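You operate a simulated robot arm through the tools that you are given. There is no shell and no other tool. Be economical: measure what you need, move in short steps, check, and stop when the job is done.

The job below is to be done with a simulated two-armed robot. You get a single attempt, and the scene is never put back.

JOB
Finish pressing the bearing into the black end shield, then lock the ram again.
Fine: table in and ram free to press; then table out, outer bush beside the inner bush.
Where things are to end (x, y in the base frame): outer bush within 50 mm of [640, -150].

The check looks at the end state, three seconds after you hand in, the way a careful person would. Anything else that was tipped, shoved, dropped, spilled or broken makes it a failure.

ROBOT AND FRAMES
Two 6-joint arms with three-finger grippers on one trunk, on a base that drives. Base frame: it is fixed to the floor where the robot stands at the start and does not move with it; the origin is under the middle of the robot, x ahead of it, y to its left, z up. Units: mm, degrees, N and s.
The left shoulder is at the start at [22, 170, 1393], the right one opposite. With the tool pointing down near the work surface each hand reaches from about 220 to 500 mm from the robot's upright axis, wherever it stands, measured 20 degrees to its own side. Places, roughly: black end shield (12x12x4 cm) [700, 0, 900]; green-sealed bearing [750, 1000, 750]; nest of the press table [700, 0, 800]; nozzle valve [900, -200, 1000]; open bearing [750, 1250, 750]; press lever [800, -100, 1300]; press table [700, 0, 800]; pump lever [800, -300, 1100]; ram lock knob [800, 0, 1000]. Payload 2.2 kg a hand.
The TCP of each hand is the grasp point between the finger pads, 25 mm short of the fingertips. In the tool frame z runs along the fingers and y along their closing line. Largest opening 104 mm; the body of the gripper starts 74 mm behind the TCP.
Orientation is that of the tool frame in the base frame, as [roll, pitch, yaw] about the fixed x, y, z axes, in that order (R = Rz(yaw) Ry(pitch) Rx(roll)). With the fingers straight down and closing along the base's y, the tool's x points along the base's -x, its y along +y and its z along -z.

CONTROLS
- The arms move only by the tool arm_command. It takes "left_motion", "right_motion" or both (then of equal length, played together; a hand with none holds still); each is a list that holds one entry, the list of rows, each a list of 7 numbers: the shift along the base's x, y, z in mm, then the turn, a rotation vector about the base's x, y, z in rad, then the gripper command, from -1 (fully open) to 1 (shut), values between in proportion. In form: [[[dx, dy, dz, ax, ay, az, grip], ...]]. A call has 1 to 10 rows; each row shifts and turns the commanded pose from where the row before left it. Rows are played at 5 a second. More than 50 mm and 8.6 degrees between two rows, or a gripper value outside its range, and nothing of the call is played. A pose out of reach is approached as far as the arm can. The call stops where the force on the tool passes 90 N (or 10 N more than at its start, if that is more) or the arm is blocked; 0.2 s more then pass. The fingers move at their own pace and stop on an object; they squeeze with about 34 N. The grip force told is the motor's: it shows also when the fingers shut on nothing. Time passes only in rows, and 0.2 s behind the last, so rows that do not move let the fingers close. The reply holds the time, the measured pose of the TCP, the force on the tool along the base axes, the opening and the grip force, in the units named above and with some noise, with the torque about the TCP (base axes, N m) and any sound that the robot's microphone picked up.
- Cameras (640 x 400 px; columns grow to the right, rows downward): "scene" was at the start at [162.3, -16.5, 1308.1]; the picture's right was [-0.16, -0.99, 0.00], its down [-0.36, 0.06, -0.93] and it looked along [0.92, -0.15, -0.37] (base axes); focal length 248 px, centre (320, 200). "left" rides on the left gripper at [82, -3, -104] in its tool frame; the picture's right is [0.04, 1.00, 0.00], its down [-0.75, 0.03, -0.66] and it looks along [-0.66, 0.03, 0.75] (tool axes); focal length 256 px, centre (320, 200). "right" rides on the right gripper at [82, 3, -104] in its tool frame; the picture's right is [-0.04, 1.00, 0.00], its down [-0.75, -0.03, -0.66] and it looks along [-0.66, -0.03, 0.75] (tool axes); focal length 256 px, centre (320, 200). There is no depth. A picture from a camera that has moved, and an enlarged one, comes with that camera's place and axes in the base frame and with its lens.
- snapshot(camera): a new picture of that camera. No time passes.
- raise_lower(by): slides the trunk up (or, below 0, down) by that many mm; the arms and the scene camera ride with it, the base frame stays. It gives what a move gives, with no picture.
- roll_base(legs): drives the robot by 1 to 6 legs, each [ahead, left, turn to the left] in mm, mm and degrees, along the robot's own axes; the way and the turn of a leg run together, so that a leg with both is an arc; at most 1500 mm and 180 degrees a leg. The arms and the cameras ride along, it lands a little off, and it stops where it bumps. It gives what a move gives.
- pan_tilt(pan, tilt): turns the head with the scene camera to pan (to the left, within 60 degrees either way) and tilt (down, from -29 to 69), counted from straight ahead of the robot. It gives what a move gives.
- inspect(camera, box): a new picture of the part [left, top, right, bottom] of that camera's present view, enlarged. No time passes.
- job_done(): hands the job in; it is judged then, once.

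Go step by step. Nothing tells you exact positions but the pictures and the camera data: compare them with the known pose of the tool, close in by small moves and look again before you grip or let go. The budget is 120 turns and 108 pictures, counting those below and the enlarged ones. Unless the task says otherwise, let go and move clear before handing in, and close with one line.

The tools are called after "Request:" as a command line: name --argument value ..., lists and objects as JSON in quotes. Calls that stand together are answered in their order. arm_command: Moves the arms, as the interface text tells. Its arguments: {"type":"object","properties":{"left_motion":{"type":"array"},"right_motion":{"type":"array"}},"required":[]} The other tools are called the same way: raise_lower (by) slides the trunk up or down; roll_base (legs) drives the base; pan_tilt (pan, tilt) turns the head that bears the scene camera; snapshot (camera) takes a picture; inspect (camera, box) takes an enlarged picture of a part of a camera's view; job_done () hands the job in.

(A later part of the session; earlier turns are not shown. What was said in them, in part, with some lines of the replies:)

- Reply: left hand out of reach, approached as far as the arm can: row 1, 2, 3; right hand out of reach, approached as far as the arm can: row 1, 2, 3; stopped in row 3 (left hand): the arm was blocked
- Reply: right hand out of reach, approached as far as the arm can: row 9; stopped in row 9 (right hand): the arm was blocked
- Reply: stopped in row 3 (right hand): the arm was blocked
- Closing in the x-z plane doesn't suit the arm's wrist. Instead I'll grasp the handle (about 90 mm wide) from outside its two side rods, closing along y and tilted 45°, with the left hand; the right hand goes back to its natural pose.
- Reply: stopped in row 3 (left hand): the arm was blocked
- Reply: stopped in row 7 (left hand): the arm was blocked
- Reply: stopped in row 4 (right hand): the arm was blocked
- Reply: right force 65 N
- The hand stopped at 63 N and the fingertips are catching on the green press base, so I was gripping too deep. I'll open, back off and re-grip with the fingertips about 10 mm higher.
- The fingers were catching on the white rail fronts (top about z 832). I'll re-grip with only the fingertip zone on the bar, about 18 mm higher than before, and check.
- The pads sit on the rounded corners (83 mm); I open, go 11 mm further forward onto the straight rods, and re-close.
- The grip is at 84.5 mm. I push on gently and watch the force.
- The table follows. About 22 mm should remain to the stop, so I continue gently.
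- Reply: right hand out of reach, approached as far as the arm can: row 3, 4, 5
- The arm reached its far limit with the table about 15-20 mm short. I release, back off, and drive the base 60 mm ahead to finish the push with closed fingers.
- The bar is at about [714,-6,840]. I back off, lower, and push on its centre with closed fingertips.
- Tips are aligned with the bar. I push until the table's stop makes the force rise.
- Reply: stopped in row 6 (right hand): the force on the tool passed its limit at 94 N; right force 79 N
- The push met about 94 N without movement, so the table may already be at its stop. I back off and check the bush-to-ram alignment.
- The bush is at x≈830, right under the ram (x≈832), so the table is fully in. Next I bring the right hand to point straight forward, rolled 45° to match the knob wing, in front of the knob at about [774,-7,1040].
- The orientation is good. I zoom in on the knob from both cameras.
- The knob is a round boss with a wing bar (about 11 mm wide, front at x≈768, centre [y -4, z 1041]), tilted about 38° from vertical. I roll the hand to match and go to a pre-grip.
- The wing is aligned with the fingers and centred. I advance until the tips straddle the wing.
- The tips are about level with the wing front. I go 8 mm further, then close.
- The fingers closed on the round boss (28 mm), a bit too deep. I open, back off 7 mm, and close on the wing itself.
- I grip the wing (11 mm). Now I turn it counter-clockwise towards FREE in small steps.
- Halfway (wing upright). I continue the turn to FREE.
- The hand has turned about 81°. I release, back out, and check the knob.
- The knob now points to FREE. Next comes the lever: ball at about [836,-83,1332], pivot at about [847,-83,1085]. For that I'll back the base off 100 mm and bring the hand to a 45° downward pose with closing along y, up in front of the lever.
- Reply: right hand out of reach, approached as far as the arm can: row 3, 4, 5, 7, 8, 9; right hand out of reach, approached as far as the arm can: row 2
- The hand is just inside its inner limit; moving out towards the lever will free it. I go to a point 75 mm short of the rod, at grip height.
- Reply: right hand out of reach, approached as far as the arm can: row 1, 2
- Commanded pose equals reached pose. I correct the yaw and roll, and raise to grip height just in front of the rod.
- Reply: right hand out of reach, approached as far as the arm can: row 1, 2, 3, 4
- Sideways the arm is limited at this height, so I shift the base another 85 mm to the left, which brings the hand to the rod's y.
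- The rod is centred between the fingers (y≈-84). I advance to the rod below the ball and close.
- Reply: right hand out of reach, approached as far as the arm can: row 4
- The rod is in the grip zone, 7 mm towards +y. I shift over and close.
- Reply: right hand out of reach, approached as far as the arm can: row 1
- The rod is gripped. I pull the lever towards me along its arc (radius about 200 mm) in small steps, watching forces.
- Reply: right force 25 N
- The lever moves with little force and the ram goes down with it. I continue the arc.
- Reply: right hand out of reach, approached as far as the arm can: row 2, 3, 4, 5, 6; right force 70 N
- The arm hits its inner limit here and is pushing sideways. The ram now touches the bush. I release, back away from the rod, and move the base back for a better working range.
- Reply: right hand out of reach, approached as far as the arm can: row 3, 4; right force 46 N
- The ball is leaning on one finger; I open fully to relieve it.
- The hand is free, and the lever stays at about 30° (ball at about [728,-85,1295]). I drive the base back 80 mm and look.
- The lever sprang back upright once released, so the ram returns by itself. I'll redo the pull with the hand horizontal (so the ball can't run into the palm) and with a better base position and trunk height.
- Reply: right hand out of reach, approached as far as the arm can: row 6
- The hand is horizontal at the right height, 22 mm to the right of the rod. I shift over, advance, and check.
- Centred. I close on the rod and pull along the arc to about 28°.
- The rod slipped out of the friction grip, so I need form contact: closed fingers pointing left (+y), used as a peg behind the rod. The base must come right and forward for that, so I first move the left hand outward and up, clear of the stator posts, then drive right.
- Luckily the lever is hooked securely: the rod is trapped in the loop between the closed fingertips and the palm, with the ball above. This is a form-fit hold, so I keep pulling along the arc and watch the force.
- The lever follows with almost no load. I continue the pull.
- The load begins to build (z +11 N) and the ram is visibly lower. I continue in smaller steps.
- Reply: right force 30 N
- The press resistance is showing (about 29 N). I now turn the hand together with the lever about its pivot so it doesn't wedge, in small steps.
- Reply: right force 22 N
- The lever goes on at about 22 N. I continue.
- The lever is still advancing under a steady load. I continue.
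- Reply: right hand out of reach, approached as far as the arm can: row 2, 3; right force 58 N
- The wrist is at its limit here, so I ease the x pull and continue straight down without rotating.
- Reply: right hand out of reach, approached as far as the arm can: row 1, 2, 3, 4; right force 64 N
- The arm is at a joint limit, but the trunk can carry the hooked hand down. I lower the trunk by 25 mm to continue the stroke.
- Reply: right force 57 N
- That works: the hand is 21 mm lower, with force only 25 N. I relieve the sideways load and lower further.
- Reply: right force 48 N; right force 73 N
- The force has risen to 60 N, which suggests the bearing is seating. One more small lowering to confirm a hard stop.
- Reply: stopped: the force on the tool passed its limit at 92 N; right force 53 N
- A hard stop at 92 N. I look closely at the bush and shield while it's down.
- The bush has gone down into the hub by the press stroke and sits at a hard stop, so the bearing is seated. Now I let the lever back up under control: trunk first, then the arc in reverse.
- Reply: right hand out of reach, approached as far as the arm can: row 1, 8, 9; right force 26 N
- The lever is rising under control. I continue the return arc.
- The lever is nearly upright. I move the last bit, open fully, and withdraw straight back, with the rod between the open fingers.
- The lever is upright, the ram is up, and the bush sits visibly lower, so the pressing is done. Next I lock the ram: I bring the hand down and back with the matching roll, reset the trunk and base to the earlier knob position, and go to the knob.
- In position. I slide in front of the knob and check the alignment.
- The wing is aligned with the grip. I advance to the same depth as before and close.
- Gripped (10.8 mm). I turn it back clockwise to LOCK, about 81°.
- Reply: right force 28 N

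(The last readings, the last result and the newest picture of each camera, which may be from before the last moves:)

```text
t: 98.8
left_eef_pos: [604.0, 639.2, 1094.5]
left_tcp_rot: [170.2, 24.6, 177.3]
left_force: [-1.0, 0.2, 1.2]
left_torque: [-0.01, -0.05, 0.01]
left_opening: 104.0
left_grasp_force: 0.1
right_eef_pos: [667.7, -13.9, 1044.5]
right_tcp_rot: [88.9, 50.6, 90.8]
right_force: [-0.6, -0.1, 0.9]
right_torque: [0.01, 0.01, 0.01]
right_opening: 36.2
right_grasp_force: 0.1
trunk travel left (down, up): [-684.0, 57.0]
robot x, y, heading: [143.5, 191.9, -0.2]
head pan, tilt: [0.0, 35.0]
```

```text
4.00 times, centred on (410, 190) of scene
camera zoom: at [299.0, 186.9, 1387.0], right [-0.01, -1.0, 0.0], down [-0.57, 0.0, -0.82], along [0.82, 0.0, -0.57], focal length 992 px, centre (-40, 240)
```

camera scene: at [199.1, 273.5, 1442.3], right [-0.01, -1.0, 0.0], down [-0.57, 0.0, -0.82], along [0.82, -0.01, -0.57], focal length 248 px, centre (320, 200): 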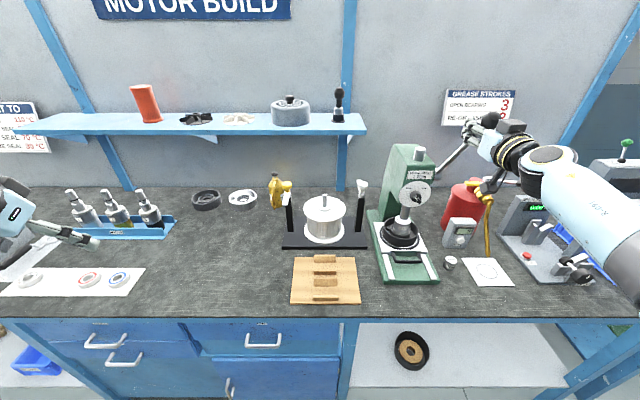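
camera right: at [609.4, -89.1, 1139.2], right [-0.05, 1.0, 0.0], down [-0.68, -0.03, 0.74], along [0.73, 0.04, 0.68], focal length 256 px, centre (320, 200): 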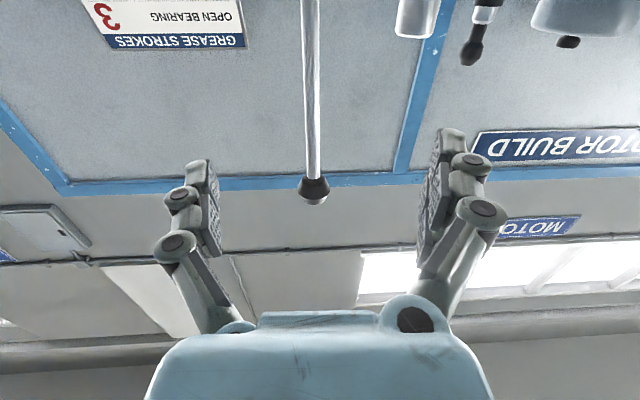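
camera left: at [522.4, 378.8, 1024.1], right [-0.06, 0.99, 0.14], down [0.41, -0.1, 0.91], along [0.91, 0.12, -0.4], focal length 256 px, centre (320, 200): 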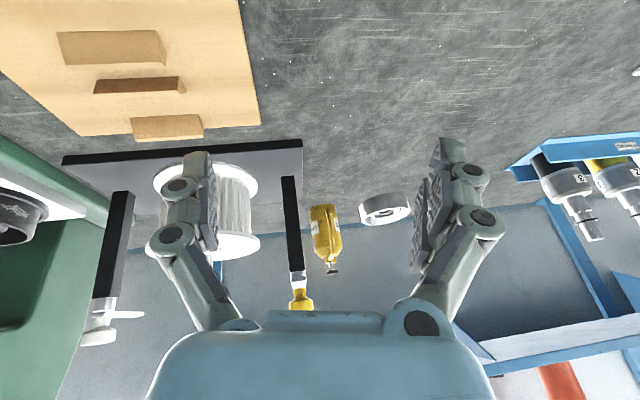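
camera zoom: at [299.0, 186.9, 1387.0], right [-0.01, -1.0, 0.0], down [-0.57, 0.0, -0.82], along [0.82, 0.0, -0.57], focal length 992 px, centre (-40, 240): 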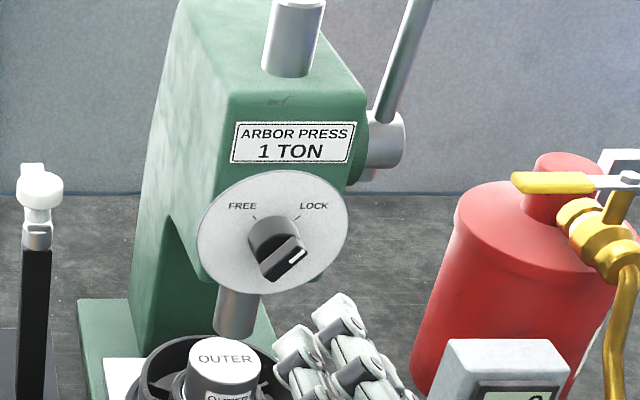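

The knob is back at LOCK, just as at the start, and the ram is up and clear. Now I pull the table out: I back the base off 32 mm and bring the hand to the 45° pose in front of the handle.

Request:
roll_base --legs '[[-32, 0, 0]]'

Request:
arm_command --right_motion '[[[0, 0, -8, -0.1376, 0, 0, 0.3], [0, 0, -8, -0.1376, 0, 0, 0.3], [0, 0, -8, -0.1376, 0, 0, 0], [0, 0, -8, -0.1376, 0, 0, -0.5], [0, 0, -8, -0.1376, 0, 0, -1], [5, 1, -18, 0, 0.131, 0, -1], [5, 1, -18, 0, 0.131, 0, -1], [5, 2, -18, 0, 0.131, 0, -1], [5, 2, -18, 0, 0.131, 0, -1], [5, 2, -18, 0, 0.131, 0, -1]]]'

Request:
arm_command --right_motion '[[[5, 1, -18, 0, 0.131, 0, -1], [10, 0, -10, 0, 0, 0, -1], [0, 0, 0, 0, 0, 0, -1]]]'

Request:
snapshot --camera "right"

```text
t: 99.6
left_eef_pos: [574.6, 639.4, 1095.3]
left_tcp_rot: [169.9, 24.5, 177.3]
left_force: [-0.1, 0.5, 0.5]
left_torque: [-0.02, -0.02, -0.03]
left_opening: 103.8
left_grasp_force: 0.1
right_eef_pos: [637.8, -12.9, 1044.1]
right_tcp_rot: [89.2, 50.7, 91.1]
right_force: [-0.3, 0.1, 0.4]
right_torque: [0.0, 0.02, 0.01]
right_opening: 36.4
right_grasp_force: 0.1
trunk travel left (down, up): [-684.0, 57.0]
robot x, y, heading: [110.2, 184.8, -0.1]
head pan, tilt: [0.0, 35.0]
```

```text
t: 101.8
left_eef_pos: [573.9, 641.1, 1093.6]
left_tcp_rot: [170.0, 24.5, 177.3]
left_force: [-0.3, 0.7, 0.0]
left_torque: [-0.02, 0.02, -0.01]
left_opening: 104.1
left_grasp_force: 0.1
right_eef_pos: [662.7, -3.1, 912.0]
right_tcp_rot: [178.4, 51.7, -179.9]
right_force: [0.6, -0.1, 0.2]
right_torque: [-0.02, 0.01, -0.02]
right_opening: 103.9
right_grasp_force: 0.1
trunk travel left (down, up): [-684.0, 57.0]
robot x, y, heading: [110.9, 189.9, -0.4]
head pan, tilt: [0.0, 35.0]
```

```text
t: 102.6
left_eef_pos: [574.7, 640.7, 1094.5]
left_tcp_rot: [170.0, 24.5, 177.3]
left_force: [-0.4, 0.2, 1.0]
left_torque: [0.01, 0.02, 0.02]
left_opening: 104.1
left_grasp_force: 0.1
right_eef_pos: [679.6, -3.8, 885.8]
right_tcp_rot: [178.3, 44.2, -180.0]
right_force: [-0.2, 0.3, -0.2]
right_torque: [0.01, -0.01, -0.01]
right_opening: 104.2
right_grasp_force: 0.0
trunk travel left (down, up): [-684.0, 57.0]
robot x, y, heading: [113.3, 187.4, -0.4]
head pan, tilt: [0.0, 35.0]
```

```text
24 pictures are left
camera right: at [548.4, -2.6, 903.0], right [0.01, 1.0, 0.05], down [0.08, -0.05, 1.0], along [1.0, 0.0, -0.08], focal length 256 px, centre (320, 200)
```

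right: 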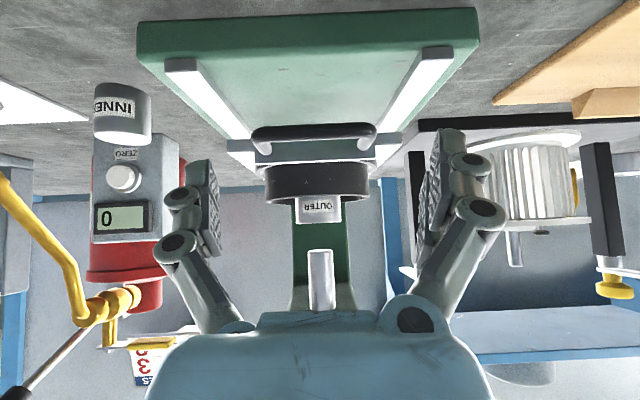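

The handle bar is at about [724,-7,840]. I go in around it at fingertip height as before and close.

Request:
arm_command --right_motion '[[[10, -1, -8, -0.01, 0, -0.01, -1], [12, -1, -8, -0.01, 0, -0.01, -1], [12, -1, -8, 0, 0, 0, -1], [10, 0, -1, 0, 0, 0, -1], [0, 0, 0, 0, 0, 0, 0], [0, 0, 0, 0, 0, 0, 1], [0, 0, 0, 0, 0, 0, 1]]]'

Request:
snapshot --camera "right"

```text
t: 104.2
left_eef_pos: [573.2, 640.7, 1093.5]
left_tcp_rot: [170.0, 24.5, 177.3]
left_force: [0.4, 0.3, -0.8]
left_torque: [-0.02, 0.04, -0.02]
left_opening: 104.1
left_grasp_force: 0.0
right_eef_pos: [721.5, -5.4, 861.3]
right_tcp_rot: [-180.0, 44.3, -179.8]
right_force: [-0.3, 9.9, 1.7]
right_torque: [0.53, 0.14, -0.11]
right_opening: 84.0
right_grasp_force: 45.1
trunk travel left (down, up): [-684.0, 57.0]
robot x, y, heading: [110.6, 185.3, -0.3]
head pan, tilt: [0.0, 35.0]
```

```text
23 pictures are left
camera right: at [592.1, -1.6, 877.7], right [0.03, 1.0, 0.03], down [0.08, -0.03, 1.0], along [1.0, -0.02, -0.08], focal length 256 px, centre (320, 200)
```

right: 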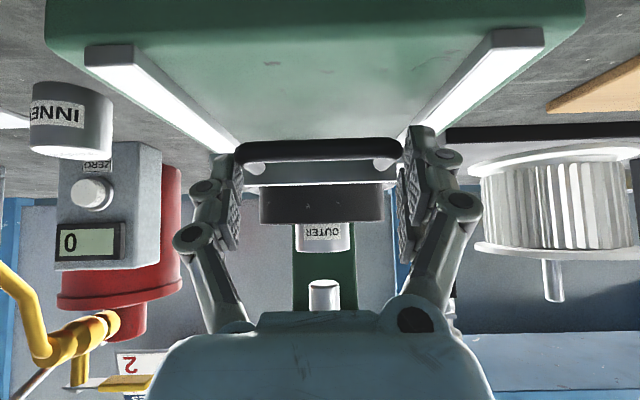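

Gripped as before (84 mm). I pull the table out gently.

Request:
arm_command --right_motion '[[[-4, 0, 0, 0, 0, 0, 1], [-7, 0, 0, 0, 0, 0, 1], [-8, 0, 0, 0, 0, 0, 1], [-8, 0, 0, 0, 0, 0, 1], [-8, 0, 0, 0, 0, 0, 1], [-8, 0, 0, 0, 0, 0, 1], [-8, 0, 0, 0, 0, 0, 1]]]'

Request:
snapshot --camera "right"

```text
t: 105.8
left_eef_pos: [573.1, 643.2, 1094.0]
left_tcp_rot: [170.2, 24.5, 177.4]
left_force: [0.3, 0.7, -0.2]
left_torque: [0.02, 0.0, -0.02]
left_opening: 104.1
left_grasp_force: 0.0
right_eef_pos: [671.5, -3.1, 860.9]
right_tcp_rot: [179.9, 44.1, -179.9]
right_force: [-0.3, 22.3, 4.5]
right_torque: [0.07, -0.52, -0.29]
right_opening: 84.0
right_grasp_force: 44.8
trunk travel left (down, up): [-684.0, 57.0]
robot x, y, heading: [113.6, 190.0, -0.3]
head pan, tilt: [0.0, 35.0]
```

```text
22 pictures are left
camera right: at [540.7, -1.2, 878.0], right [0.03, 1.0, 0.03], down [0.08, -0.03, 1.0], along [1.0, -0.02, -0.08], focal length 256 px, centre (320, 200)
```

right: 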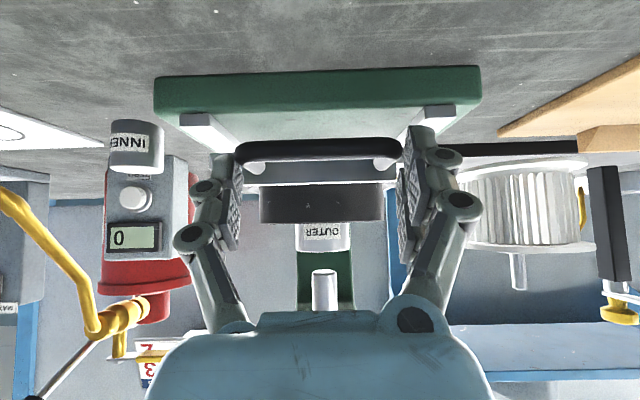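

The table follows. I continue to pull it fully out.

Request:
arm_command --right_motion '[[[-5, 1, 0, 0, 0, 0, 1], [-8, 1, 0, 0, 0, 0, 1], [-8, 0, 0, 0, 0, 0, 1], [-8, 0, 0, 0, 0, 0, 1], [-8, 0, 0, 0, 0, 0, 1], [-8, 0, 0, 0, 0, 0, 1], [-8, 0, 0, 0, 0, 0, 1], [-8, 0, 0, 0, 0, 0, 1], [-8, 0, 0, 0, 0, 0, 1], [-7, 0, 0, 0, 0, 0, 1]]]'

Request:
snapshot --camera "right"

```text
t: 108.0
left_eef_pos: [574.0, 643.8, 1093.5]
left_tcp_rot: [170.2, 24.5, 177.4]
left_force: [0.7, -0.1, -0.6]
left_torque: [-0.04, -0.01, -0.01]
left_opening: 104.1
left_grasp_force: 0.1
right_eef_pos: [594.4, -3.7, 860.4]
right_tcp_rot: [-179.9, 44.3, -179.8]
right_force: [0.1, 22.0, 8.4]
right_torque: [-0.11, -0.15, -0.08]
right_opening: 83.9
right_grasp_force: 44.7
trunk travel left (down, up): [-684.0, 57.0]
robot x, y, heading: [111.0, 187.0, -0.3]
head pan, tilt: [0.0, 35.0]
```

```text
21 pictures are left
camera right: at [464.0, -0.5, 878.1], right [0.03, 1.0, 0.03], down [0.08, -0.03, 1.0], along [1.0, -0.02, -0.08], focal length 256 px, centre (320, 200)
```

right: 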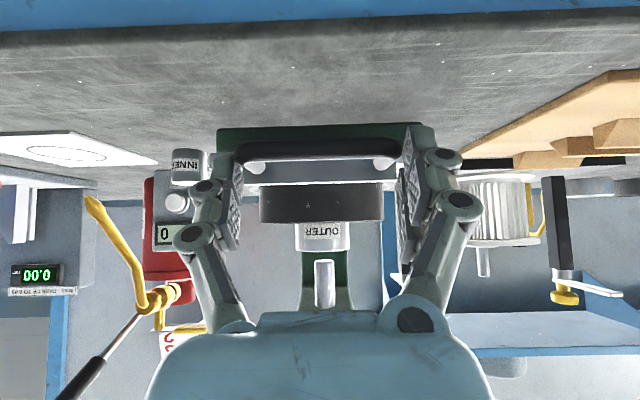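

Nearly out. I pull the last few millimetres to the stop.

Request:
arm_command --right_motion '[[[-4, 0, 0, 0, 0, 0, 1], [-4, 0, 0, 0, 0, 0, 1], [-3, 0, 0, 0, 0, 0, 1], [-2, 0, 0, 0, 0, 0, 1]]]'

```text
t: 109.0
left_eef_pos: [573.6, 642.2, 1093.9]
left_tcp_rot: [170.1, 24.5, 177.5]
left_force: [-0.4, -0.7, -0.6]
left_torque: [-0.01, -0.01, -0.02]
left_opening: 104.1
left_grasp_force: 0.1
right_eef_pos: [581.1, -3.6, 861.1]
right_tcp_rot: [-179.9, 44.4, -179.8]
right_force: [-0.2, 15.3, 12.7]
right_torque: [0.49, -0.88, -0.05]
right_opening: 83.9
right_grasp_force: 44.7
trunk travel left (down, up): [-684.0, 57.0]
robot x, y, heading: [110.3, 185.8, -0.6]
head pan, tilt: [0.0, 35.0]
```

I release, back away, and check where the table and bush are now.

Request:
arm_command --right_motion '[[[0, 0, 0, 0, 0, 0, 0], [0, 0, 0, 0, 0, 0, -1], [0, 0, 0, 0, 0, 0, -1], [-3, 0, 12, 0, 0, 0, -1], [0, -10, 25, 0, 0, 0, -1], [0, -30, 35, 0, 0, 0, -1], [5, -30, 35, 0, 0, 0, -1]]]'

Request:
inspect --camera "scene" --box '[340, 160, 500, 320]'

Request:
snapshot --camera "right"

```text
t: 110.6
left_eef_pos: [573.4, 639.6, 1094.4]
left_tcp_rot: [170.0, 24.5, 177.3]
left_force: [0.5, 0.2, 1.1]
left_torque: [-0.01, -0.01, 0.01]
left_opening: 103.9
left_grasp_force: 0.1
right_eef_pos: [585.5, -76.3, 964.6]
right_tcp_rot: [180.0, 44.2, -180.0]
right_force: [0.6, 0.7, -0.4]
right_torque: [-0.02, 0.0, 0.01]
right_opening: 103.9
right_grasp_force: 0.1
trunk travel left (down, up): [-684.0, 57.0]
robot x, y, heading: [113.0, 189.0, -0.4]
head pan, tilt: [0.0, 35.0]
```

```text
2.50 times, centred on (420, 240) of scene
camera zoom: at [269.3, 186.8, 1386.8], right [-0.01, -1.0, 0.0], down [-0.57, 0.0, -0.82], along [0.82, 0.0, -0.57], focal length 620 px, centre (70, 100)
```

zoom: 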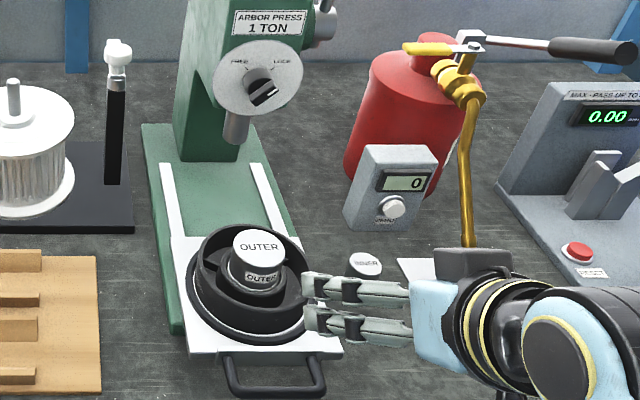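

```text
19 pictures are left
camera right: at [454.7, -73.6, 981.9], right [0.03, 1.0, 0.03], down [0.08, -0.03, 1.0], along [1.0, -0.02, -0.08], focal length 256 px, centre (320, 200)
```

right: 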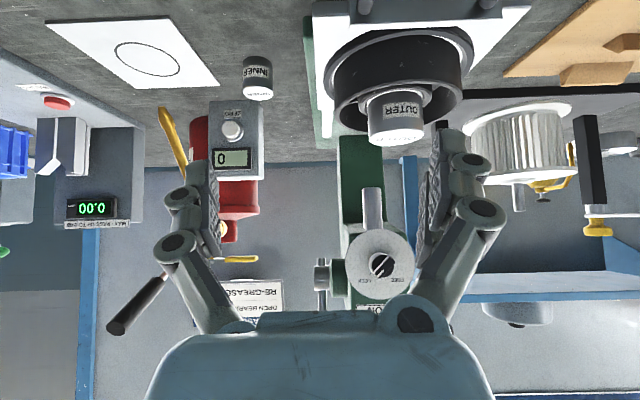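

The table is out as at the start, and the bush top is at about [697,-5,906]. I line up the hand at 45° on the bush with a reduced opening.

Request:
arm_command --right_motion '[[[15, 24, 0, 0, 0, 0, -0.4], [20, 24, 0, 0, 0, 0, -0.4], [19, 24, -4, 0, 0, 0, -0.4], [15, 0, -15, 0, 0, 0, -0.4], [0, 0, 0, 0, 0, 0, -0.4]]]'

Request:
snapshot --camera "right"

Request:
inspect --camera "scene" --box '[360, 220, 440, 320]'

```text
t: 111.8
left_eef_pos: [574.3, 641.1, 1094.9]
left_tcp_rot: [169.9, 24.5, 177.4]
left_force: [0.8, 0.4, 0.2]
left_torque: [-0.01, 0.0, 0.01]
left_opening: 103.8
left_grasp_force: 0.1
right_eef_pos: [654.2, -3.0, 945.5]
right_tcp_rot: [-179.9, 44.2, -179.9]
right_force: [-0.1, -0.2, 0.5]
right_torque: [-0.01, -0.01, 0.0]
right_opening: 72.7
right_grasp_force: 0.2
trunk travel left (down, up): [-684.0, 57.0]
robot x, y, heading: [109.1, 188.9, -0.2]
head pan, tilt: [0.0, 35.0]
```

```text
18 pictures are left
camera right: at [523.9, 1.1, 964.4], right [0.03, 1.0, 0.03], down [0.08, -0.03, 1.0], along [1.0, -0.02, -0.08], focal length 256 px, centre (320, 200)
```

right: 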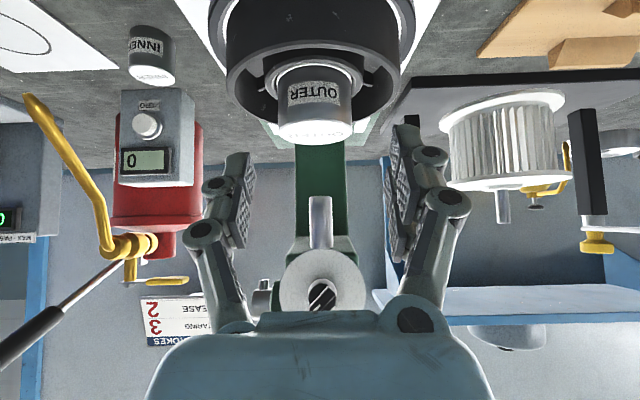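

```text
4.00 times, centred on (400, 270) of scene
camera zoom: at [268.6, 187.9, 1386.8], right [-0.01, -1.0, 0.0], down [-0.57, 0.0, -0.82], along [0.82, 0.0, -0.57], focal length 992 px, centre (0, -80)
```

zoom: 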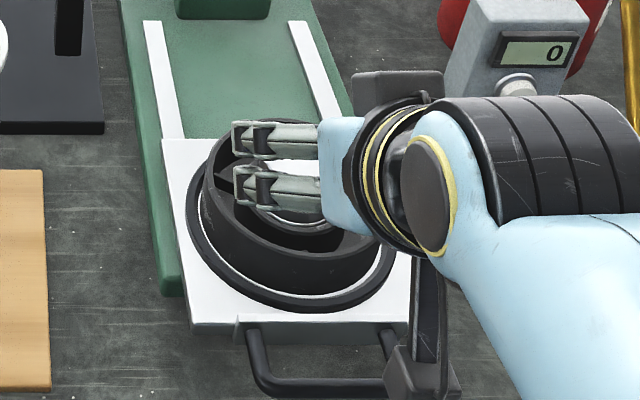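

The bush centre is at y≈-6, top z≈906. I move in along the tool axis and close gently.

Request:
arm_command --right_motion '[[[12, -3, -11, 0, 0, 0, -0.4], [12, 0, -12, 0, 0, 0, -0.4], [11, 0, -11, 0, 0, 0, -0.4], [0, 0, 0, 0, 0, 0, -0.1], [0, 0, 0, 0, 0, 0, 0.5], [0, 0, 0, 0, 0, 0, 0.5]]]'

Request:
snapshot --camera "right"

```text
t: 113.2
left_eef_pos: [575.3, 640.2, 1094.3]
left_tcp_rot: [169.9, 24.5, 177.3]
left_force: [0.3, -0.9, 0.8]
left_torque: [-0.02, 0.0, 0.0]
left_opening: 104.0
left_grasp_force: 0.0
right_eef_pos: [686.0, -6.2, 914.7]
right_tcp_rot: [-179.9, 44.3, -179.8]
right_force: [0.4, -0.2, 0.1]
right_torque: [0.1, -0.05, -0.01]
right_opening: 49.4
right_grasp_force: 33.9
trunk travel left (down, up): [-684.0, 57.0]
robot x, y, heading: [112.9, 190.0, -0.2]
head pan, tilt: [0.0, 35.0]
```

```text
16 pictures are left
camera right: at [555.8, -3.1, 931.7], right [0.03, 1.0, 0.03], down [0.08, -0.03, 1.0], along [1.0, -0.02, -0.08], focal length 256 px, centre (320, 200)
```

right: 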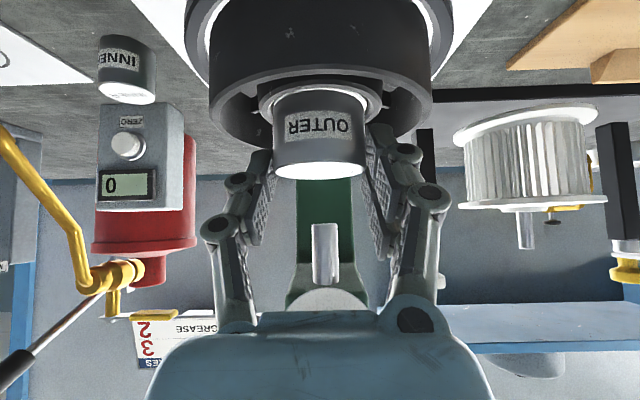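

Gripped at 49 mm. I tighten and lift slowly, checking that only the bush comes up.

Request:
arm_command --right_motion '[[[0, 0, 0, 0, 0, 0, 1], [0, 0, 4, 0, 0, 0, 1], [0, 0, 6, 0, 0, 0, 1], [0, 0, 10, 0, 0, 0, 1], [0, 0, 0, 0, 0, 0, 1]]]'

Request:
snapshot --camera "right"

```text
t: 114.4
left_eef_pos: [571.6, 645.6, 1093.4]
left_tcp_rot: [170.2, 24.7, 177.5]
left_force: [-0.4, 0.7, 0.5]
left_torque: [-0.01, -0.04, 0.0]
left_opening: 103.8
left_grasp_force: 0.0
right_eef_pos: [690.4, -1.4, 941.8]
right_tcp_rot: [179.9, 45.2, -179.9]
right_force: [-0.2, 14.6, 24.3]
right_torque: [0.17, -0.14, 0.16]
right_opening: 0.0
right_grasp_force: 28.5
trunk travel left (down, up): [-684.0, 57.0]
robot x, y, heading: [111.1, 190.7, -0.2]
head pan, tilt: [0.0, 35.0]
```

```text
15 pictures are left
camera right: at [559.1, 2.2, 956.2], right [0.02, 1.0, 0.03], down [0.07, -0.03, 1.0], along [1.0, -0.02, -0.07], focal length 256 px, centre (320, 200)
```

right: 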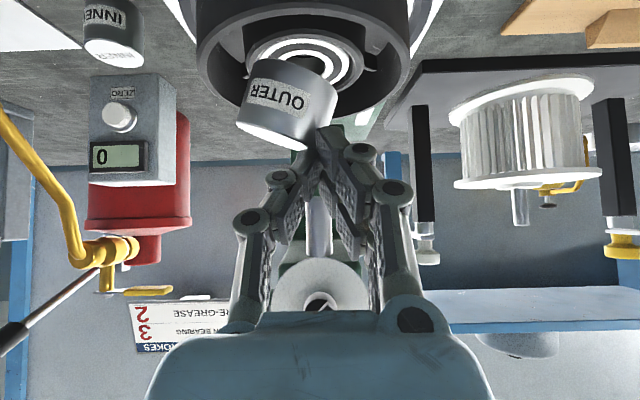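

The bush slipped from the grip and tilted; it's now leaning in the shield. I hold still and look.

Request:
arm_command --right_motion '[[[0, 0, 0, 0, 0, 0, 1]]]'

Request:
snapshot --camera "right"

```text
t: 114.8
left_eef_pos: [571.3, 644.5, 1095.2]
left_tcp_rot: [170.2, 24.7, 177.4]
left_force: [0.2, -1.0, -1.6]
left_torque: [-0.01, 0.02, -0.01]
left_opening: 104.1
left_grasp_force: 0.0
right_eef_pos: [688.3, -0.1, 941.8]
right_tcp_rot: [180.0, 45.2, -180.0]
right_force: [1.1, 25.8, 38.8]
right_torque: [0.48, -0.47, 0.2]
right_opening: 0.0
right_grasp_force: 28.4
trunk travel left (down, up): [-684.0, 57.0]
robot x, y, heading: [112.8, 188.5, -0.3]
head pan, tilt: [0.0, 35.0]
```

```text
14 pictures are left
camera right: at [557.7, 2.4, 956.1], right [0.02, 1.0, 0.03], down [0.07, -0.03, 1.0], along [1.0, -0.02, -0.07], focal length 256 px, centre (320, 200)
```

right: 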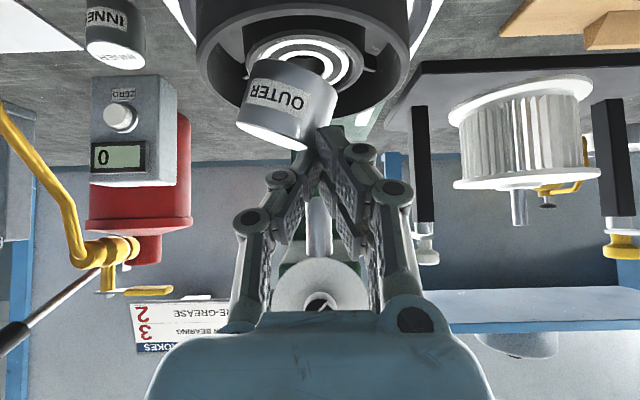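

The closed fingertips are pressing the bush aside at about 22°, short of tipping over. I retreat upward slowly so that it rocks back upright.

Request:
arm_command --right_motion '[[[0, 2, 3, 0, 0, 0, 1], [0, 2, 4, 0, 0, 0, 1], [-1, 2, 5, 0, 0, 0, 1], [-2, 1, 6, 0, 0, 0, 1], [-3, 0, 8, 0, 0, 0, 1], [-5, 0, 10, 0, 0, 0, 1], [-5, 0, 5, 0, 0, 0, 1]]]'

Request:
snapshot --camera "right"

```text
t: 116.4
left_eef_pos: [573.3, 641.2, 1094.4]
left_tcp_rot: [170.1, 24.5, 177.3]
left_force: [0.2, 0.7, 0.7]
left_torque: [0.03, -0.01, 0.02]
left_opening: 104.0
left_grasp_force: 0.0
right_eef_pos: [671.3, -0.4, 974.5]
right_tcp_rot: [-180.0, 44.1, -179.9]
right_force: [-0.2, 0.4, 0.2]
right_torque: [-0.01, 0.03, -0.01]
right_opening: 0.0
right_grasp_force: 28.3
trunk travel left (down, up): [-684.0, 57.0]
robot x, y, heading: [111.6, 189.1, -0.3]
head pan, tilt: [0.0, 35.0]
```

```text
13 pictures are left
camera right: at [540.7, 3.7, 991.8], right [0.03, 1.0, 0.03], down [0.08, -0.03, 1.0], along [1.0, -0.02, -0.08], focal length 256 px, centre (320, 200)
```

right: 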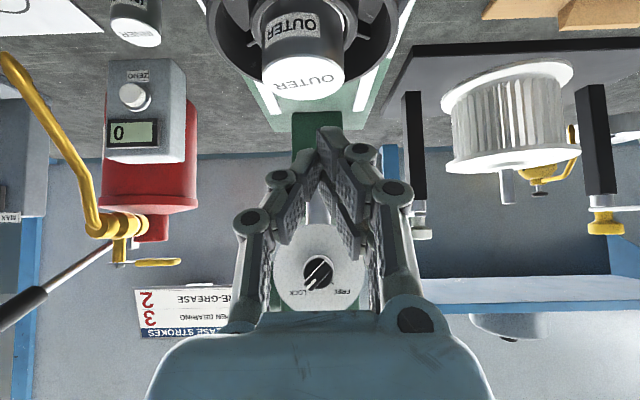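

The bush is back upright in place. This time I'll grip with the fingers straight down for full pad contact. I raise, turn the tool down, drive 38 mm ahead and lower the trunk 50 mm for reach.

Request:
arm_command --right_motion '[[[0, -1, 12, 0, 0.13, 0, 1], [0, -1, 12, 0, 0.13, 0, 0], [0, -1, 12, 0, 0.13, 0, -0.4], [0, -1, 10, 0, 0.13, 0, -0.4], [0, -1, 10, 0, 0.13, 0, -0.4], [0, -1, 5, 0, 0.135, 0, -0.4], [0, 0, 0, 0, 0, 0, -0.4]]]'

Request:
roll_base --legs '[[38, 0, 0]]'

Request:
raise_lower --by -50

Request:
snapshot --camera "right"

```text
t: 118.0
left_eef_pos: [574.2, 639.5, 1095.3]
left_tcp_rot: [170.0, 24.5, 177.3]
left_force: [-0.6, 0.4, 0.1]
left_torque: [0.0, 0.0, 0.0]
left_opening: 103.8
left_grasp_force: 0.1
right_eef_pos: [670.8, -4.6, 1035.9]
right_tcp_rot: [179.9, -0.9, -180.0]
right_force: [0.1, 0.0, -0.4]
right_torque: [0.03, -0.02, 0.02]
right_opening: 72.5
right_grasp_force: 0.0
trunk travel left (down, up): [-684.0, 57.0]
robot x, y, heading: [111.6, 188.5, -0.2]
head pan, tilt: [0.0, 35.0]
```

```text
t: 118.9
left_eef_pos: [612.7, 640.9, 1094.1]
left_tcp_rot: [170.1, 24.5, 177.4]
left_force: [0.6, 0.4, -0.2]
left_torque: [-0.03, 0.01, 0.03]
left_opening: 103.9
left_grasp_force: 0.1
right_eef_pos: [710.2, -4.9, 1036.5]
right_tcp_rot: [179.8, -0.7, -179.9]
right_force: [0.2, 1.1, -0.5]
right_torque: [-0.03, 0.02, -0.02]
right_opening: 73.0
right_grasp_force: 0.1
trunk travel left (down, up): [-684.0, 57.0]
robot x, y, heading: [152.7, 186.7, -0.2]
head pan, tilt: [0.0, 35.0]
```

```text
t: 119.8
left_eef_pos: [612.2, 640.9, 1045.2]
left_tcp_rot: [169.9, 24.5, 177.4]
left_force: [0.1, 0.3, -0.6]
left_torque: [-0.01, 0.0, 0.02]
left_opening: 103.8
left_grasp_force: 0.0
right_eef_pos: [709.2, -4.3, 986.2]
right_tcp_rot: [179.9, -0.7, -179.9]
right_force: [0.3, -0.2, -0.3]
right_torque: [0.0, 0.03, 0.08]
right_opening: 73.0
right_grasp_force: 0.1
trunk travel left (down, up): [-634.0, 107.0]
robot x, y, heading: [150.6, 191.9, -0.4]
head pan, tilt: [0.0, 35.0]
```

```text
12 pictures are left
camera right: at [629.8, -1.0, 1090.3], right [0.04, 1.0, 0.0], down [0.76, -0.03, 0.65], along [0.65, -0.02, -0.76], focal length 256 px, centre (320, 200)
```

right: 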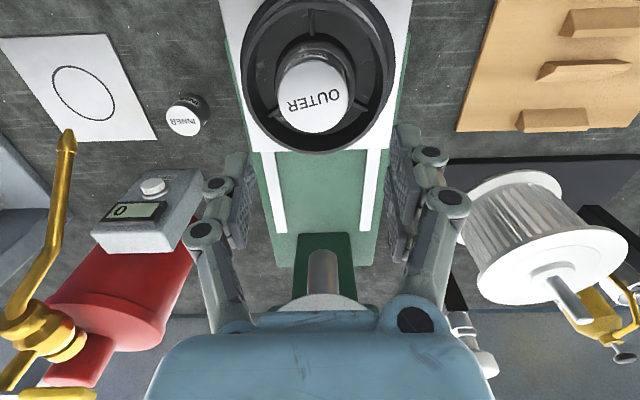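

The bush top is at about [692,-8]. I descend over it with fingers straight down and check before closing.

Request:
arm_command --right_motion '[[[-9, -2, -15, 0, 0, 0, -0.4], [-8, -2, -20, 0, 0, 0, -0.4], [0, 0, -20, 0, 0, 0, -0.4], [0, 0, -12, 0, 0, 0, -0.4], [0, 0, -8, 0, 0, 0, -0.4], [0, 0, 0, 0, 0, 0, -0.4]]]'

Request:
snapshot --camera "right"

```text
t: 121.2
left_eef_pos: [613.2, 641.1, 1045.5]
left_tcp_rot: [170.0, 24.5, 177.4]
left_force: [-0.1, 0.1, 0.3]
left_torque: [-0.01, -0.01, 0.0]
left_opening: 104.3
left_grasp_force: 0.0
right_eef_pos: [692.4, -6.4, 910.9]
right_tcp_rot: [179.8, -0.6, -179.8]
right_force: [-0.4, -0.5, 0.5]
right_torque: [0.01, 0.06, -0.01]
right_opening: 72.4
right_grasp_force: 0.0
trunk travel left (down, up): [-634.0, 107.0]
robot x, y, heading: [147.5, 190.4, -0.4]
head pan, tilt: [0.0, 35.0]
```

```text
11 pictures are left
camera right: at [612.8, -3.4, 1015.4], right [0.04, 1.0, 0.0], down [0.76, -0.03, 0.65], along [0.65, -0.02, -0.76], focal length 256 px, centre (320, 200)
```

right: 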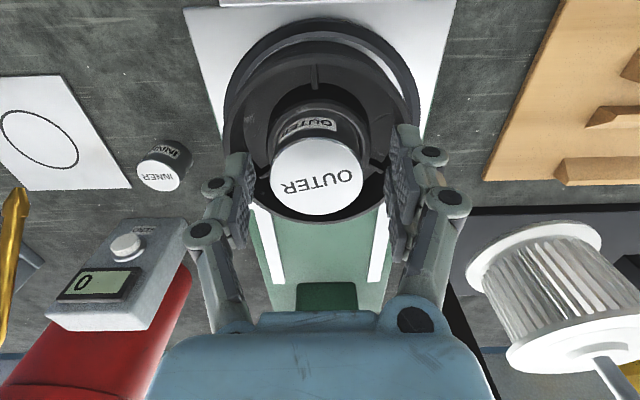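

Well centred. I go 5 mm lower, then close fully and hold before lifting.

Request:
arm_command --right_motion '[[[0, -1, -3, 0, 0, 0, -0.4], [0, 0, -3, 0, 0, 0, -0.4], [0, 0, 0, 0, 0, 0, 0], [0, 0, 0, 0, 0, 0, 1], [0, 0, 0, 0, 0, 0, 1], [0, 0, 0, 0, 0, 0, 1]]]'

Request:
arm_command --right_motion '[[[0, 0, 3, 0, 0, 0, 1], [0, 0, 4, 0, 0, 0, 1], [0, 0, 5, 0, 0, 0, 1], [0, 0, 0, 0, 0, 0, 1]]]'

Request:
snapshot --camera "right"

```text
t: 122.6
left_eef_pos: [612.7, 641.7, 1044.6]
left_tcp_rot: [170.0, 24.6, 177.4]
left_force: [-0.8, -0.6, -1.1]
left_torque: [-0.04, 0.0, 0.0]
left_opening: 104.0
left_grasp_force: 0.0
right_eef_pos: [692.2, -7.7, 904.0]
right_tcp_rot: [179.9, -0.8, -179.8]
right_force: [-0.2, 0.6, 0.5]
right_torque: [0.01, -0.07, -0.01]
right_opening: 48.5
right_grasp_force: 34.2
trunk travel left (down, up): [-634.0, 107.0]
robot x, y, heading: [148.3, 188.9, -0.3]
head pan, tilt: [0.0, 35.0]
```

```text
t: 123.6
left_eef_pos: [612.1, 641.0, 1042.9]
left_tcp_rot: [170.0, 24.4, 177.4]
left_force: [-0.6, 0.2, -0.7]
left_torque: [-0.04, 0.0, 0.0]
left_opening: 104.0
left_grasp_force: 0.1
right_eef_pos: [692.5, -8.4, 915.8]
right_tcp_rot: [179.9, -0.9, -179.9]
right_force: [-0.1, -0.1, -2.9]
right_torque: [0.01, -0.02, 0.02]
right_opening: 48.5
right_grasp_force: 33.5
trunk travel left (down, up): [-634.0, 107.0]
robot x, y, heading: [150.4, 186.9, -0.4]
head pan, tilt: [0.0, 35.0]
```

```text
10 pictures are left
camera right: at [612.9, -5.5, 1020.9], right [0.04, 1.0, 0.0], down [0.76, -0.03, 0.65], along [0.65, -0.02, -0.76], focal length 256 px, centre (320, 200)
```

right: 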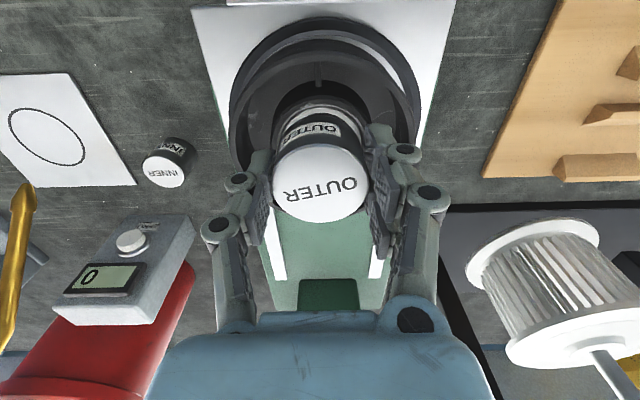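

The bush is held firmly (weight about 3 N). I lift it clear and look at its lower end to learn its height.

Request:
arm_command --right_motion '[[[0, 0, 10, 0, 0, 0, 1], [0, 0, 15, 0, 0, 0, 1], [0, 0, 20, 0, 0, 0, 1], [0, 0, 20, 0, 0, 0, 1], [0, 0, 0, 0, 0, 0, 1]]]'

Request:
inspect --camera "scene" --box '[340, 170, 480, 310]'

```text
t: 124.8
left_eef_pos: [612.5, 640.5, 1044.7]
left_tcp_rot: [170.0, 24.5, 177.4]
left_force: [-0.4, 0.1, 0.3]
left_torque: [-0.01, 0.03, -0.01]
left_opening: 103.8
left_grasp_force: 0.1
right_eef_pos: [691.5, -9.7, 980.6]
right_tcp_rot: [179.8, -0.7, -179.9]
right_force: [0.4, -0.4, -3.0]
right_torque: [0.01, -0.01, -0.02]
right_opening: 48.1
right_grasp_force: 33.9
trunk travel left (down, up): [-634.0, 107.0]
robot x, y, heading: [150.8, 191.8, -0.4]
head pan, tilt: [0.0, 35.0]
```

```text
2.86 times, centred on (410, 240) of scene
camera zoom: at [307.9, 187.3, 1336.6], right [0.0, -1.0, 0.0], down [-0.57, 0.0, -0.82], along [0.82, 0.0, -0.57], focal length 709 px, centre (63, 86)
```

zoom: 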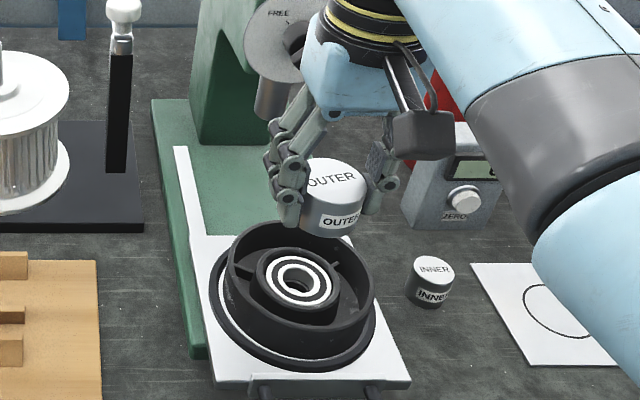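

The bearing sits flush in the hub. I carry the bush to [640,-150] and lower most of the way.

Request:
arm_command --right_motion '[[[-8, -24, 0, 0, 0, 0, 1], [-9, -24, 0, 0, 0, 0, 1], [-9, -24, 0, 0, 0, 0, 1], [-9, -24, 0, 0, 0, 0, 1], [-9, -24, 0, 0, 0, 0, 1], [-8, -20, 0, 0, 0, 0, 1], [0, 0, -30, 0, 0, 0, 1], [0, 0, -35, 0, 0, 0, 1], [0, 0, -35, 0, 0, 0, 1], [0, 0, 0, 0, 0, 0, 1]]]'

Request:
snapshot --camera "right"

Request:
inspect --camera "scene" --box '[380, 190, 540, 330]'

```text
t: 127.0
left_eef_pos: [612.6, 640.8, 1045.1]
left_tcp_rot: [170.0, 24.4, 177.4]
left_force: [0.1, 1.0, -0.7]
left_torque: [0.0, -0.01, -0.03]
left_opening: 104.0
left_grasp_force: 0.1
right_eef_pos: [640.3, -145.8, 882.4]
right_tcp_rot: [179.9, -0.8, -179.8]
right_force: [0.4, 0.2, -1.9]
right_torque: [-0.02, -0.01, -0.01]
right_opening: 48.4
right_grasp_force: 34.0
trunk travel left (down, up): [-634.0, 107.0]
robot x, y, heading: [151.0, 191.8, -0.4]
head pan, tilt: [0.0, 35.0]
```

```text
8 pictures are left
camera right: at [560.7, -142.8, 986.4], right [0.04, 1.0, 0.0], down [0.76, -0.03, 0.65], along [0.65, -0.02, -0.76], focal length 256 px, centre (320, 200)
```

right: 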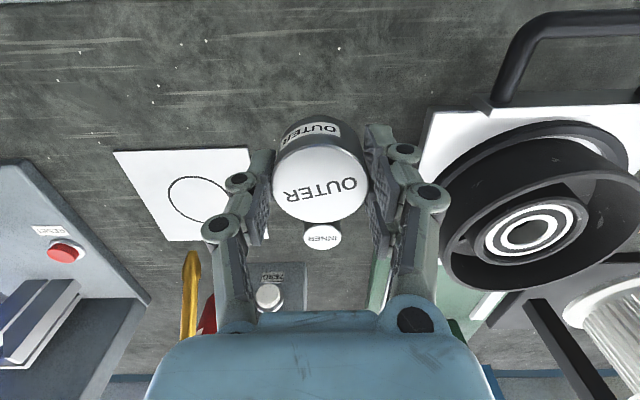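

```text
2.86 times, centred on (460, 260) of scene
camera zoom: at [307.5, 187.4, 1336.7], right [0.0, -1.0, 0.0], down [-0.57, 0.0, -0.82], along [0.82, 0.0, -0.57], focal length 709 px, centre (-80, 29)
```

zoom: 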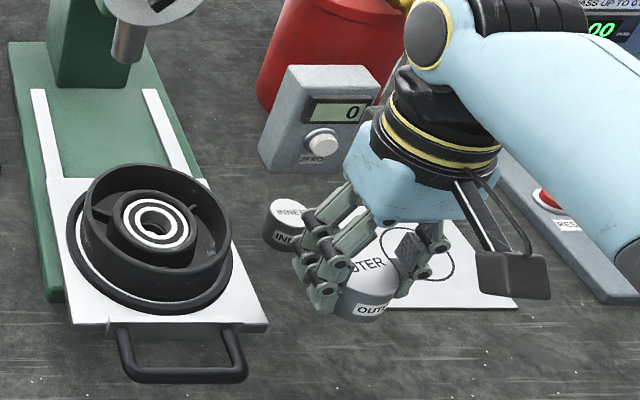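

Above the target and clear of the inner bush and the paper. I lower in steps, watching for contact.

Request:
arm_command --right_motion '[[[0, -2, -12, 0, 0, 0, 1], [0, -1, -10, 0, 0, 0, 1], [0, 0, -8, 0, 0, 0, 1], [0, 0, 0, 0, 0, 0, 1]]]'

Request:
arm_command --right_motion '[[[0, 0, -3, 0, 0, 0, 1], [0, 0, -2, 0, 0, 0, 1], [0, 0, 0, 0, 0, 0, 1]]]'

```text
t: 128.0
left_eef_pos: [612.4, 639.4, 1044.0]
left_tcp_rot: [169.9, 24.4, 177.3]
left_force: [-0.2, -0.7, 0.2]
left_torque: [0.02, 0.01, -0.02]
left_opening: 104.1
left_grasp_force: 0.1
right_eef_pos: [640.2, -150.5, 852.6]
right_tcp_rot: [179.9, -0.8, -179.9]
right_force: [-0.1, 0.5, -2.4]
right_torque: [0.0, 0.01, -0.02]
right_opening: 48.4
right_grasp_force: 33.9
trunk travel left (down, up): [-634.0, 107.0]
robot x, y, heading: [149.1, 188.9, -0.2]
head pan, tilt: [0.0, 35.0]
```

```text
t: 128.8
left_eef_pos: [612.1, 641.4, 1044.6]
left_tcp_rot: [170.0, 24.4, 177.4]
left_force: [0.5, 0.2, -0.2]
left_torque: [-0.01, 0.02, 0.0]
left_opening: 103.8
left_grasp_force: 0.1
right_eef_pos: [641.7, -151.8, 846.4]
right_tcp_rot: [179.8, -0.7, -179.8]
right_force: [0.6, 0.2, -1.7]
right_torque: [0.03, -0.03, 0.0]
right_opening: 48.3
right_grasp_force: 33.6
trunk travel left (down, up): [-634.0, 107.0]
robot x, y, heading: [148.8, 190.2, -0.5]
head pan, tilt: [0.0, 35.0]
```

No contact yet. I continue in small steps.

Request:
arm_command --right_motion '[[[0, 0, -2, 0, 0, 0, 1], [0, 0, -2, 0, 0, 0, 1], [0, 0, 0, 0, 0, 0, 1]]]'

Request:
arm_command --right_motion '[[[0, 0, -2, 0, 0, 0, 1], [0, 0, -1, 0, 0, 0, 1], [0, 0, 0, 0, 0, 0, 1]]]'

```text
t: 129.6
left_eef_pos: [612.7, 641.0, 1044.6]
left_tcp_rot: [170.0, 24.6, 177.4]
left_force: [-1.0, 0.2, 0.4]
left_torque: [0.0, -0.01, 0.0]
left_opening: 103.9
left_grasp_force: 0.0
right_eef_pos: [640.1, -152.3, 843.1]
right_tcp_rot: [180.0, -0.8, -179.9]
right_force: [-0.5, -0.3, -1.9]
right_torque: [-0.02, 0.0, 0.0]
right_opening: 48.5
right_grasp_force: 34.0
trunk travel left (down, up): [-634.0, 107.0]
robot x, y, heading: [149.0, 187.7, -0.2]
head pan, tilt: [0.0, 35.0]
```

```text
t: 130.4
left_eef_pos: [612.9, 640.8, 1044.3]
left_tcp_rot: [170.0, 24.5, 177.4]
left_force: [-0.6, -0.4, 0.9]
left_torque: [0.0, 0.0, 0.03]
left_opening: 104.0
left_grasp_force: 0.0
right_eef_pos: [640.7, -151.1, 838.6]
right_tcp_rot: [179.9, -0.8, -179.9]
right_force: [-0.2, 1.8, -2.0]
right_torque: [-0.01, 0.0, -0.02]
right_opening: 48.3
right_grasp_force: 34.2
trunk travel left (down, up): [-634.0, 107.0]
robot x, y, heading: [147.3, 191.8, -0.4]
head pan, tilt: [0.0, 35.0]
```

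Request:
arm_command --right_motion '[[[0, 0, -2, 0, 0, 0, 1], [0, 0, -1, 0, 0, 0, 1], [0, 0, 0, 0, 0, 0, 1]]]'

Request:
inspect --camera "scene" --box '[420, 230, 520, 310]'

```text
t: 131.2
left_eef_pos: [613.2, 640.8, 1043.6]
left_tcp_rot: [170.0, 24.5, 177.3]
left_force: [0.1, 0.2, 0.4]
left_torque: [-0.01, 0.01, 0.0]
left_opening: 104.0
left_grasp_force: 0.1
right_eef_pos: [640.1, -151.2, 837.3]
right_tcp_rot: [179.9, -0.7, -179.8]
right_force: [0.3, 0.2, -2.8]
right_torque: [-0.02, 0.03, 0.01]
right_opening: 48.1
right_grasp_force: 33.4
trunk travel left (down, up): [-634.0, 107.0]
robot x, y, heading: [149.6, 191.1, -0.3]
head pan, tilt: [0.0, 35.0]
```

```text
5.00 times, centred on (470, 270) of scene
camera zoom: at [307.8, 187.2, 1336.7], right [0.0, -1.0, 0.0], down [-0.57, 0.0, -0.82], along [0.82, 0.0, -0.57], focal length 1241 px, centre (-430, -150)
```

zoom: 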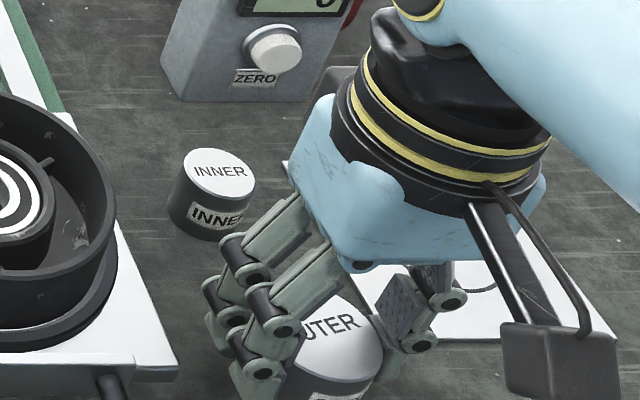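

Request:
arm_command --right_motion '[[[0, 0, -2, 0, 0, 0, 1], [0, 0, -1, 0, 0, 0, 1], [0, 0, 0, 0, 0, 0, 1]]]'

Request:
arm_command --right_motion '[[[0, 0, -2, 0, 0, 0, 1], [0, 0, -1, 0, 0, 0, 1], [0, 0, 0, 0, 0, 0, 1]]]'

```text
t: 132.0
left_eef_pos: [611.2, 640.2, 1045.2]
left_tcp_rot: [170.1, 24.4, 177.4]
left_force: [-0.2, -1.4, 0.1]
left_torque: [-0.02, 0.02, -0.01]
left_opening: 104.0
left_grasp_force: 0.0
right_eef_pos: [640.3, -153.1, 834.7]
right_tcp_rot: [179.9, -0.8, -179.9]
right_force: [-3.2, -1.8, 7.7]
right_torque: [-0.09, 0.2, -0.03]
right_opening: 48.3
right_grasp_force: 34.5
trunk travel left (down, up): [-634.0, 107.0]
robot x, y, heading: [152.2, 188.3, -0.7]
head pan, tilt: [0.0, 35.0]
```

```text
t: 132.8
left_eef_pos: [610.2, 641.6, 1043.9]
left_tcp_rot: [170.1, 24.6, 177.3]
left_force: [0.2, -0.2, 0.6]
left_torque: [0.02, -0.01, 0.01]
left_opening: 103.8
left_grasp_force: 0.1
right_eef_pos: [640.5, -150.1, 833.3]
right_tcp_rot: [180.0, -0.4, -179.9]
right_force: [-2.6, -5.3, 25.8]
right_torque: [-0.16, 0.06, -0.22]
right_opening: 48.5
right_grasp_force: 34.2
trunk travel left (down, up): [-634.0, 107.0]
robot x, y, heading: [149.3, 188.1, -0.2]
head pan, tilt: [0.0, 35.0]
```

The bush is on the bench (contact force up). I ease off slightly, open, and lift straight up.

Request:
arm_command --right_motion '[[[0, 0, 2, 0, 0, 0, 1], [0, 0, 0, 0, 0, 0, 0], [0, 0, 0, 0, 0, 0, -0.4], [0, 0, 0, 0, 0, 0, -0.5], [0, 0, 15, 0, 0, 0, -0.5], [0, 0, 30, 0, 0, 0, -0.5], [0, 0, 40, 0, 0, 0, -0.5], [-10, 0, 40, 0, 0, 0, -0.5], [-20, -20, 20, 0, 0, 0, -0.5]]]'

Request:
snapshot --camera "scene"

Request:
inspect --camera "scene" --box '[360, 90, 520, 310]'

```text
t: 134.8
left_eef_pos: [611.6, 638.9, 1045.2]
left_tcp_rot: [169.8, 24.5, 177.4]
left_force: [0.1, -0.2, 0.2]
left_torque: [0.03, 0.0, 0.02]
left_opening: 103.7
left_grasp_force: 0.1
right_eef_pos: [609.6, -173.7, 978.4]
right_tcp_rot: [179.8, -0.7, -179.9]
right_force: [0.8, 0.5, 0.0]
right_torque: [0.02, -0.04, 0.02]
right_opening: 77.9
right_grasp_force: 0.0
trunk travel left (down, up): [-634.0, 107.0]
robot x, y, heading: [151.1, 190.3, -0.2]
head pan, tilt: [0.0, 35.0]
```

```text
5 pictures are left
camera scene: at [306.6, 186.0, 1336.8], right [0.0, -1.0, 0.0], down [-0.57, 0.0, -0.82], along [0.82, 0.0, -0.57], focal length 248 px, centre (320, 200)
```

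scene: 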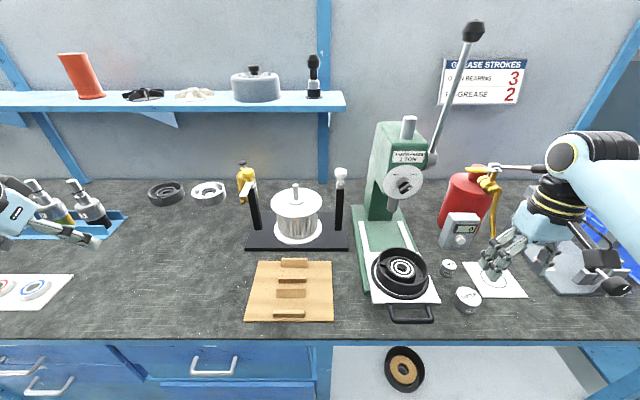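

```text
1.82 times, centred on (440, 200) of scene
camera zoom: at [306.6, 186.0, 1336.8], right [0.0, -1.0, 0.0], down [-0.57, 0.0, -0.82], along [0.82, 0.0, -0.57], focal length 451 px, centre (102, 200)
```

zoom: 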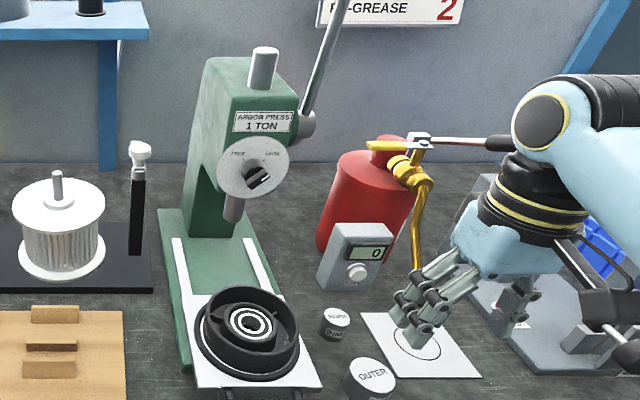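

The bush stands on the bench, the table is out, the ram is up, and the knob is at LOCK. One close check of the bearing's seating and the knob.

Request:
inspect --camera "scene" --box '[370, 240, 480, 320]'

Request:
inspect --camera "scene" --box '[370, 110, 450, 220]'

```text
5.00 times, centred on (425, 280) of scene
camera zoom: at [306.6, 186.0, 1336.8], right [0.0, -1.0, 0.0], down [-0.57, 0.0, -0.82], along [0.82, 0.0, -0.57], focal length 1241 px, centre (-205, -200)
```

zoom: 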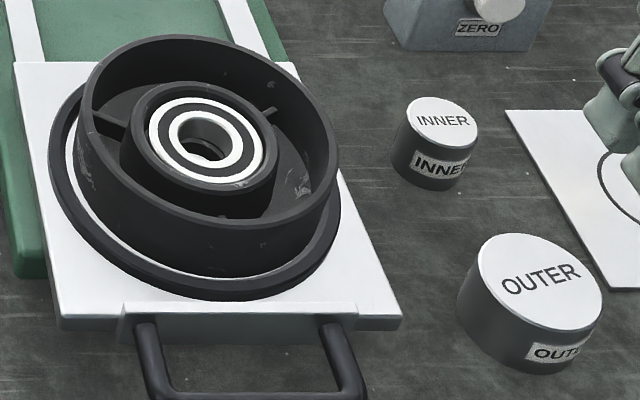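

```text
3.64 times, centred on (410, 165) of scene
camera zoom: at [306.6, 186.0, 1336.8], right [0.0, -1.0, 0.0], down [-0.57, 0.0, -0.82], along [0.82, 0.0, -0.57], focal length 902 px, centre (-7, 327)
```

zoom: 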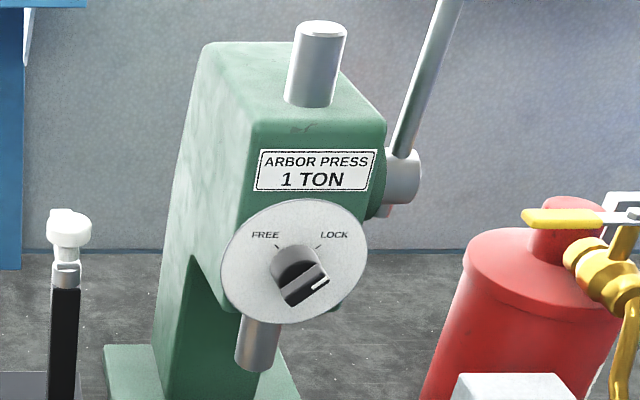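

The bearing is flush in the hub, the knob is at LOCK, the ram is up, the table is out, and the bush stands beside the inner bush. I'm handing in.

Request:
job_done

```text
The job is handed in.
```

I pressed the bearing down to a hard stop, and it looks flush in the end shield's hub. The ram is up and locked again, the table is out, and the outer bush stands at about [640, -150] beside the inner bush. On the first try at lifting it, the outer bush slipped from the grip and tilted inside the shield. It rocked back upright, nothing fell or looked damaged, and the second grip held.
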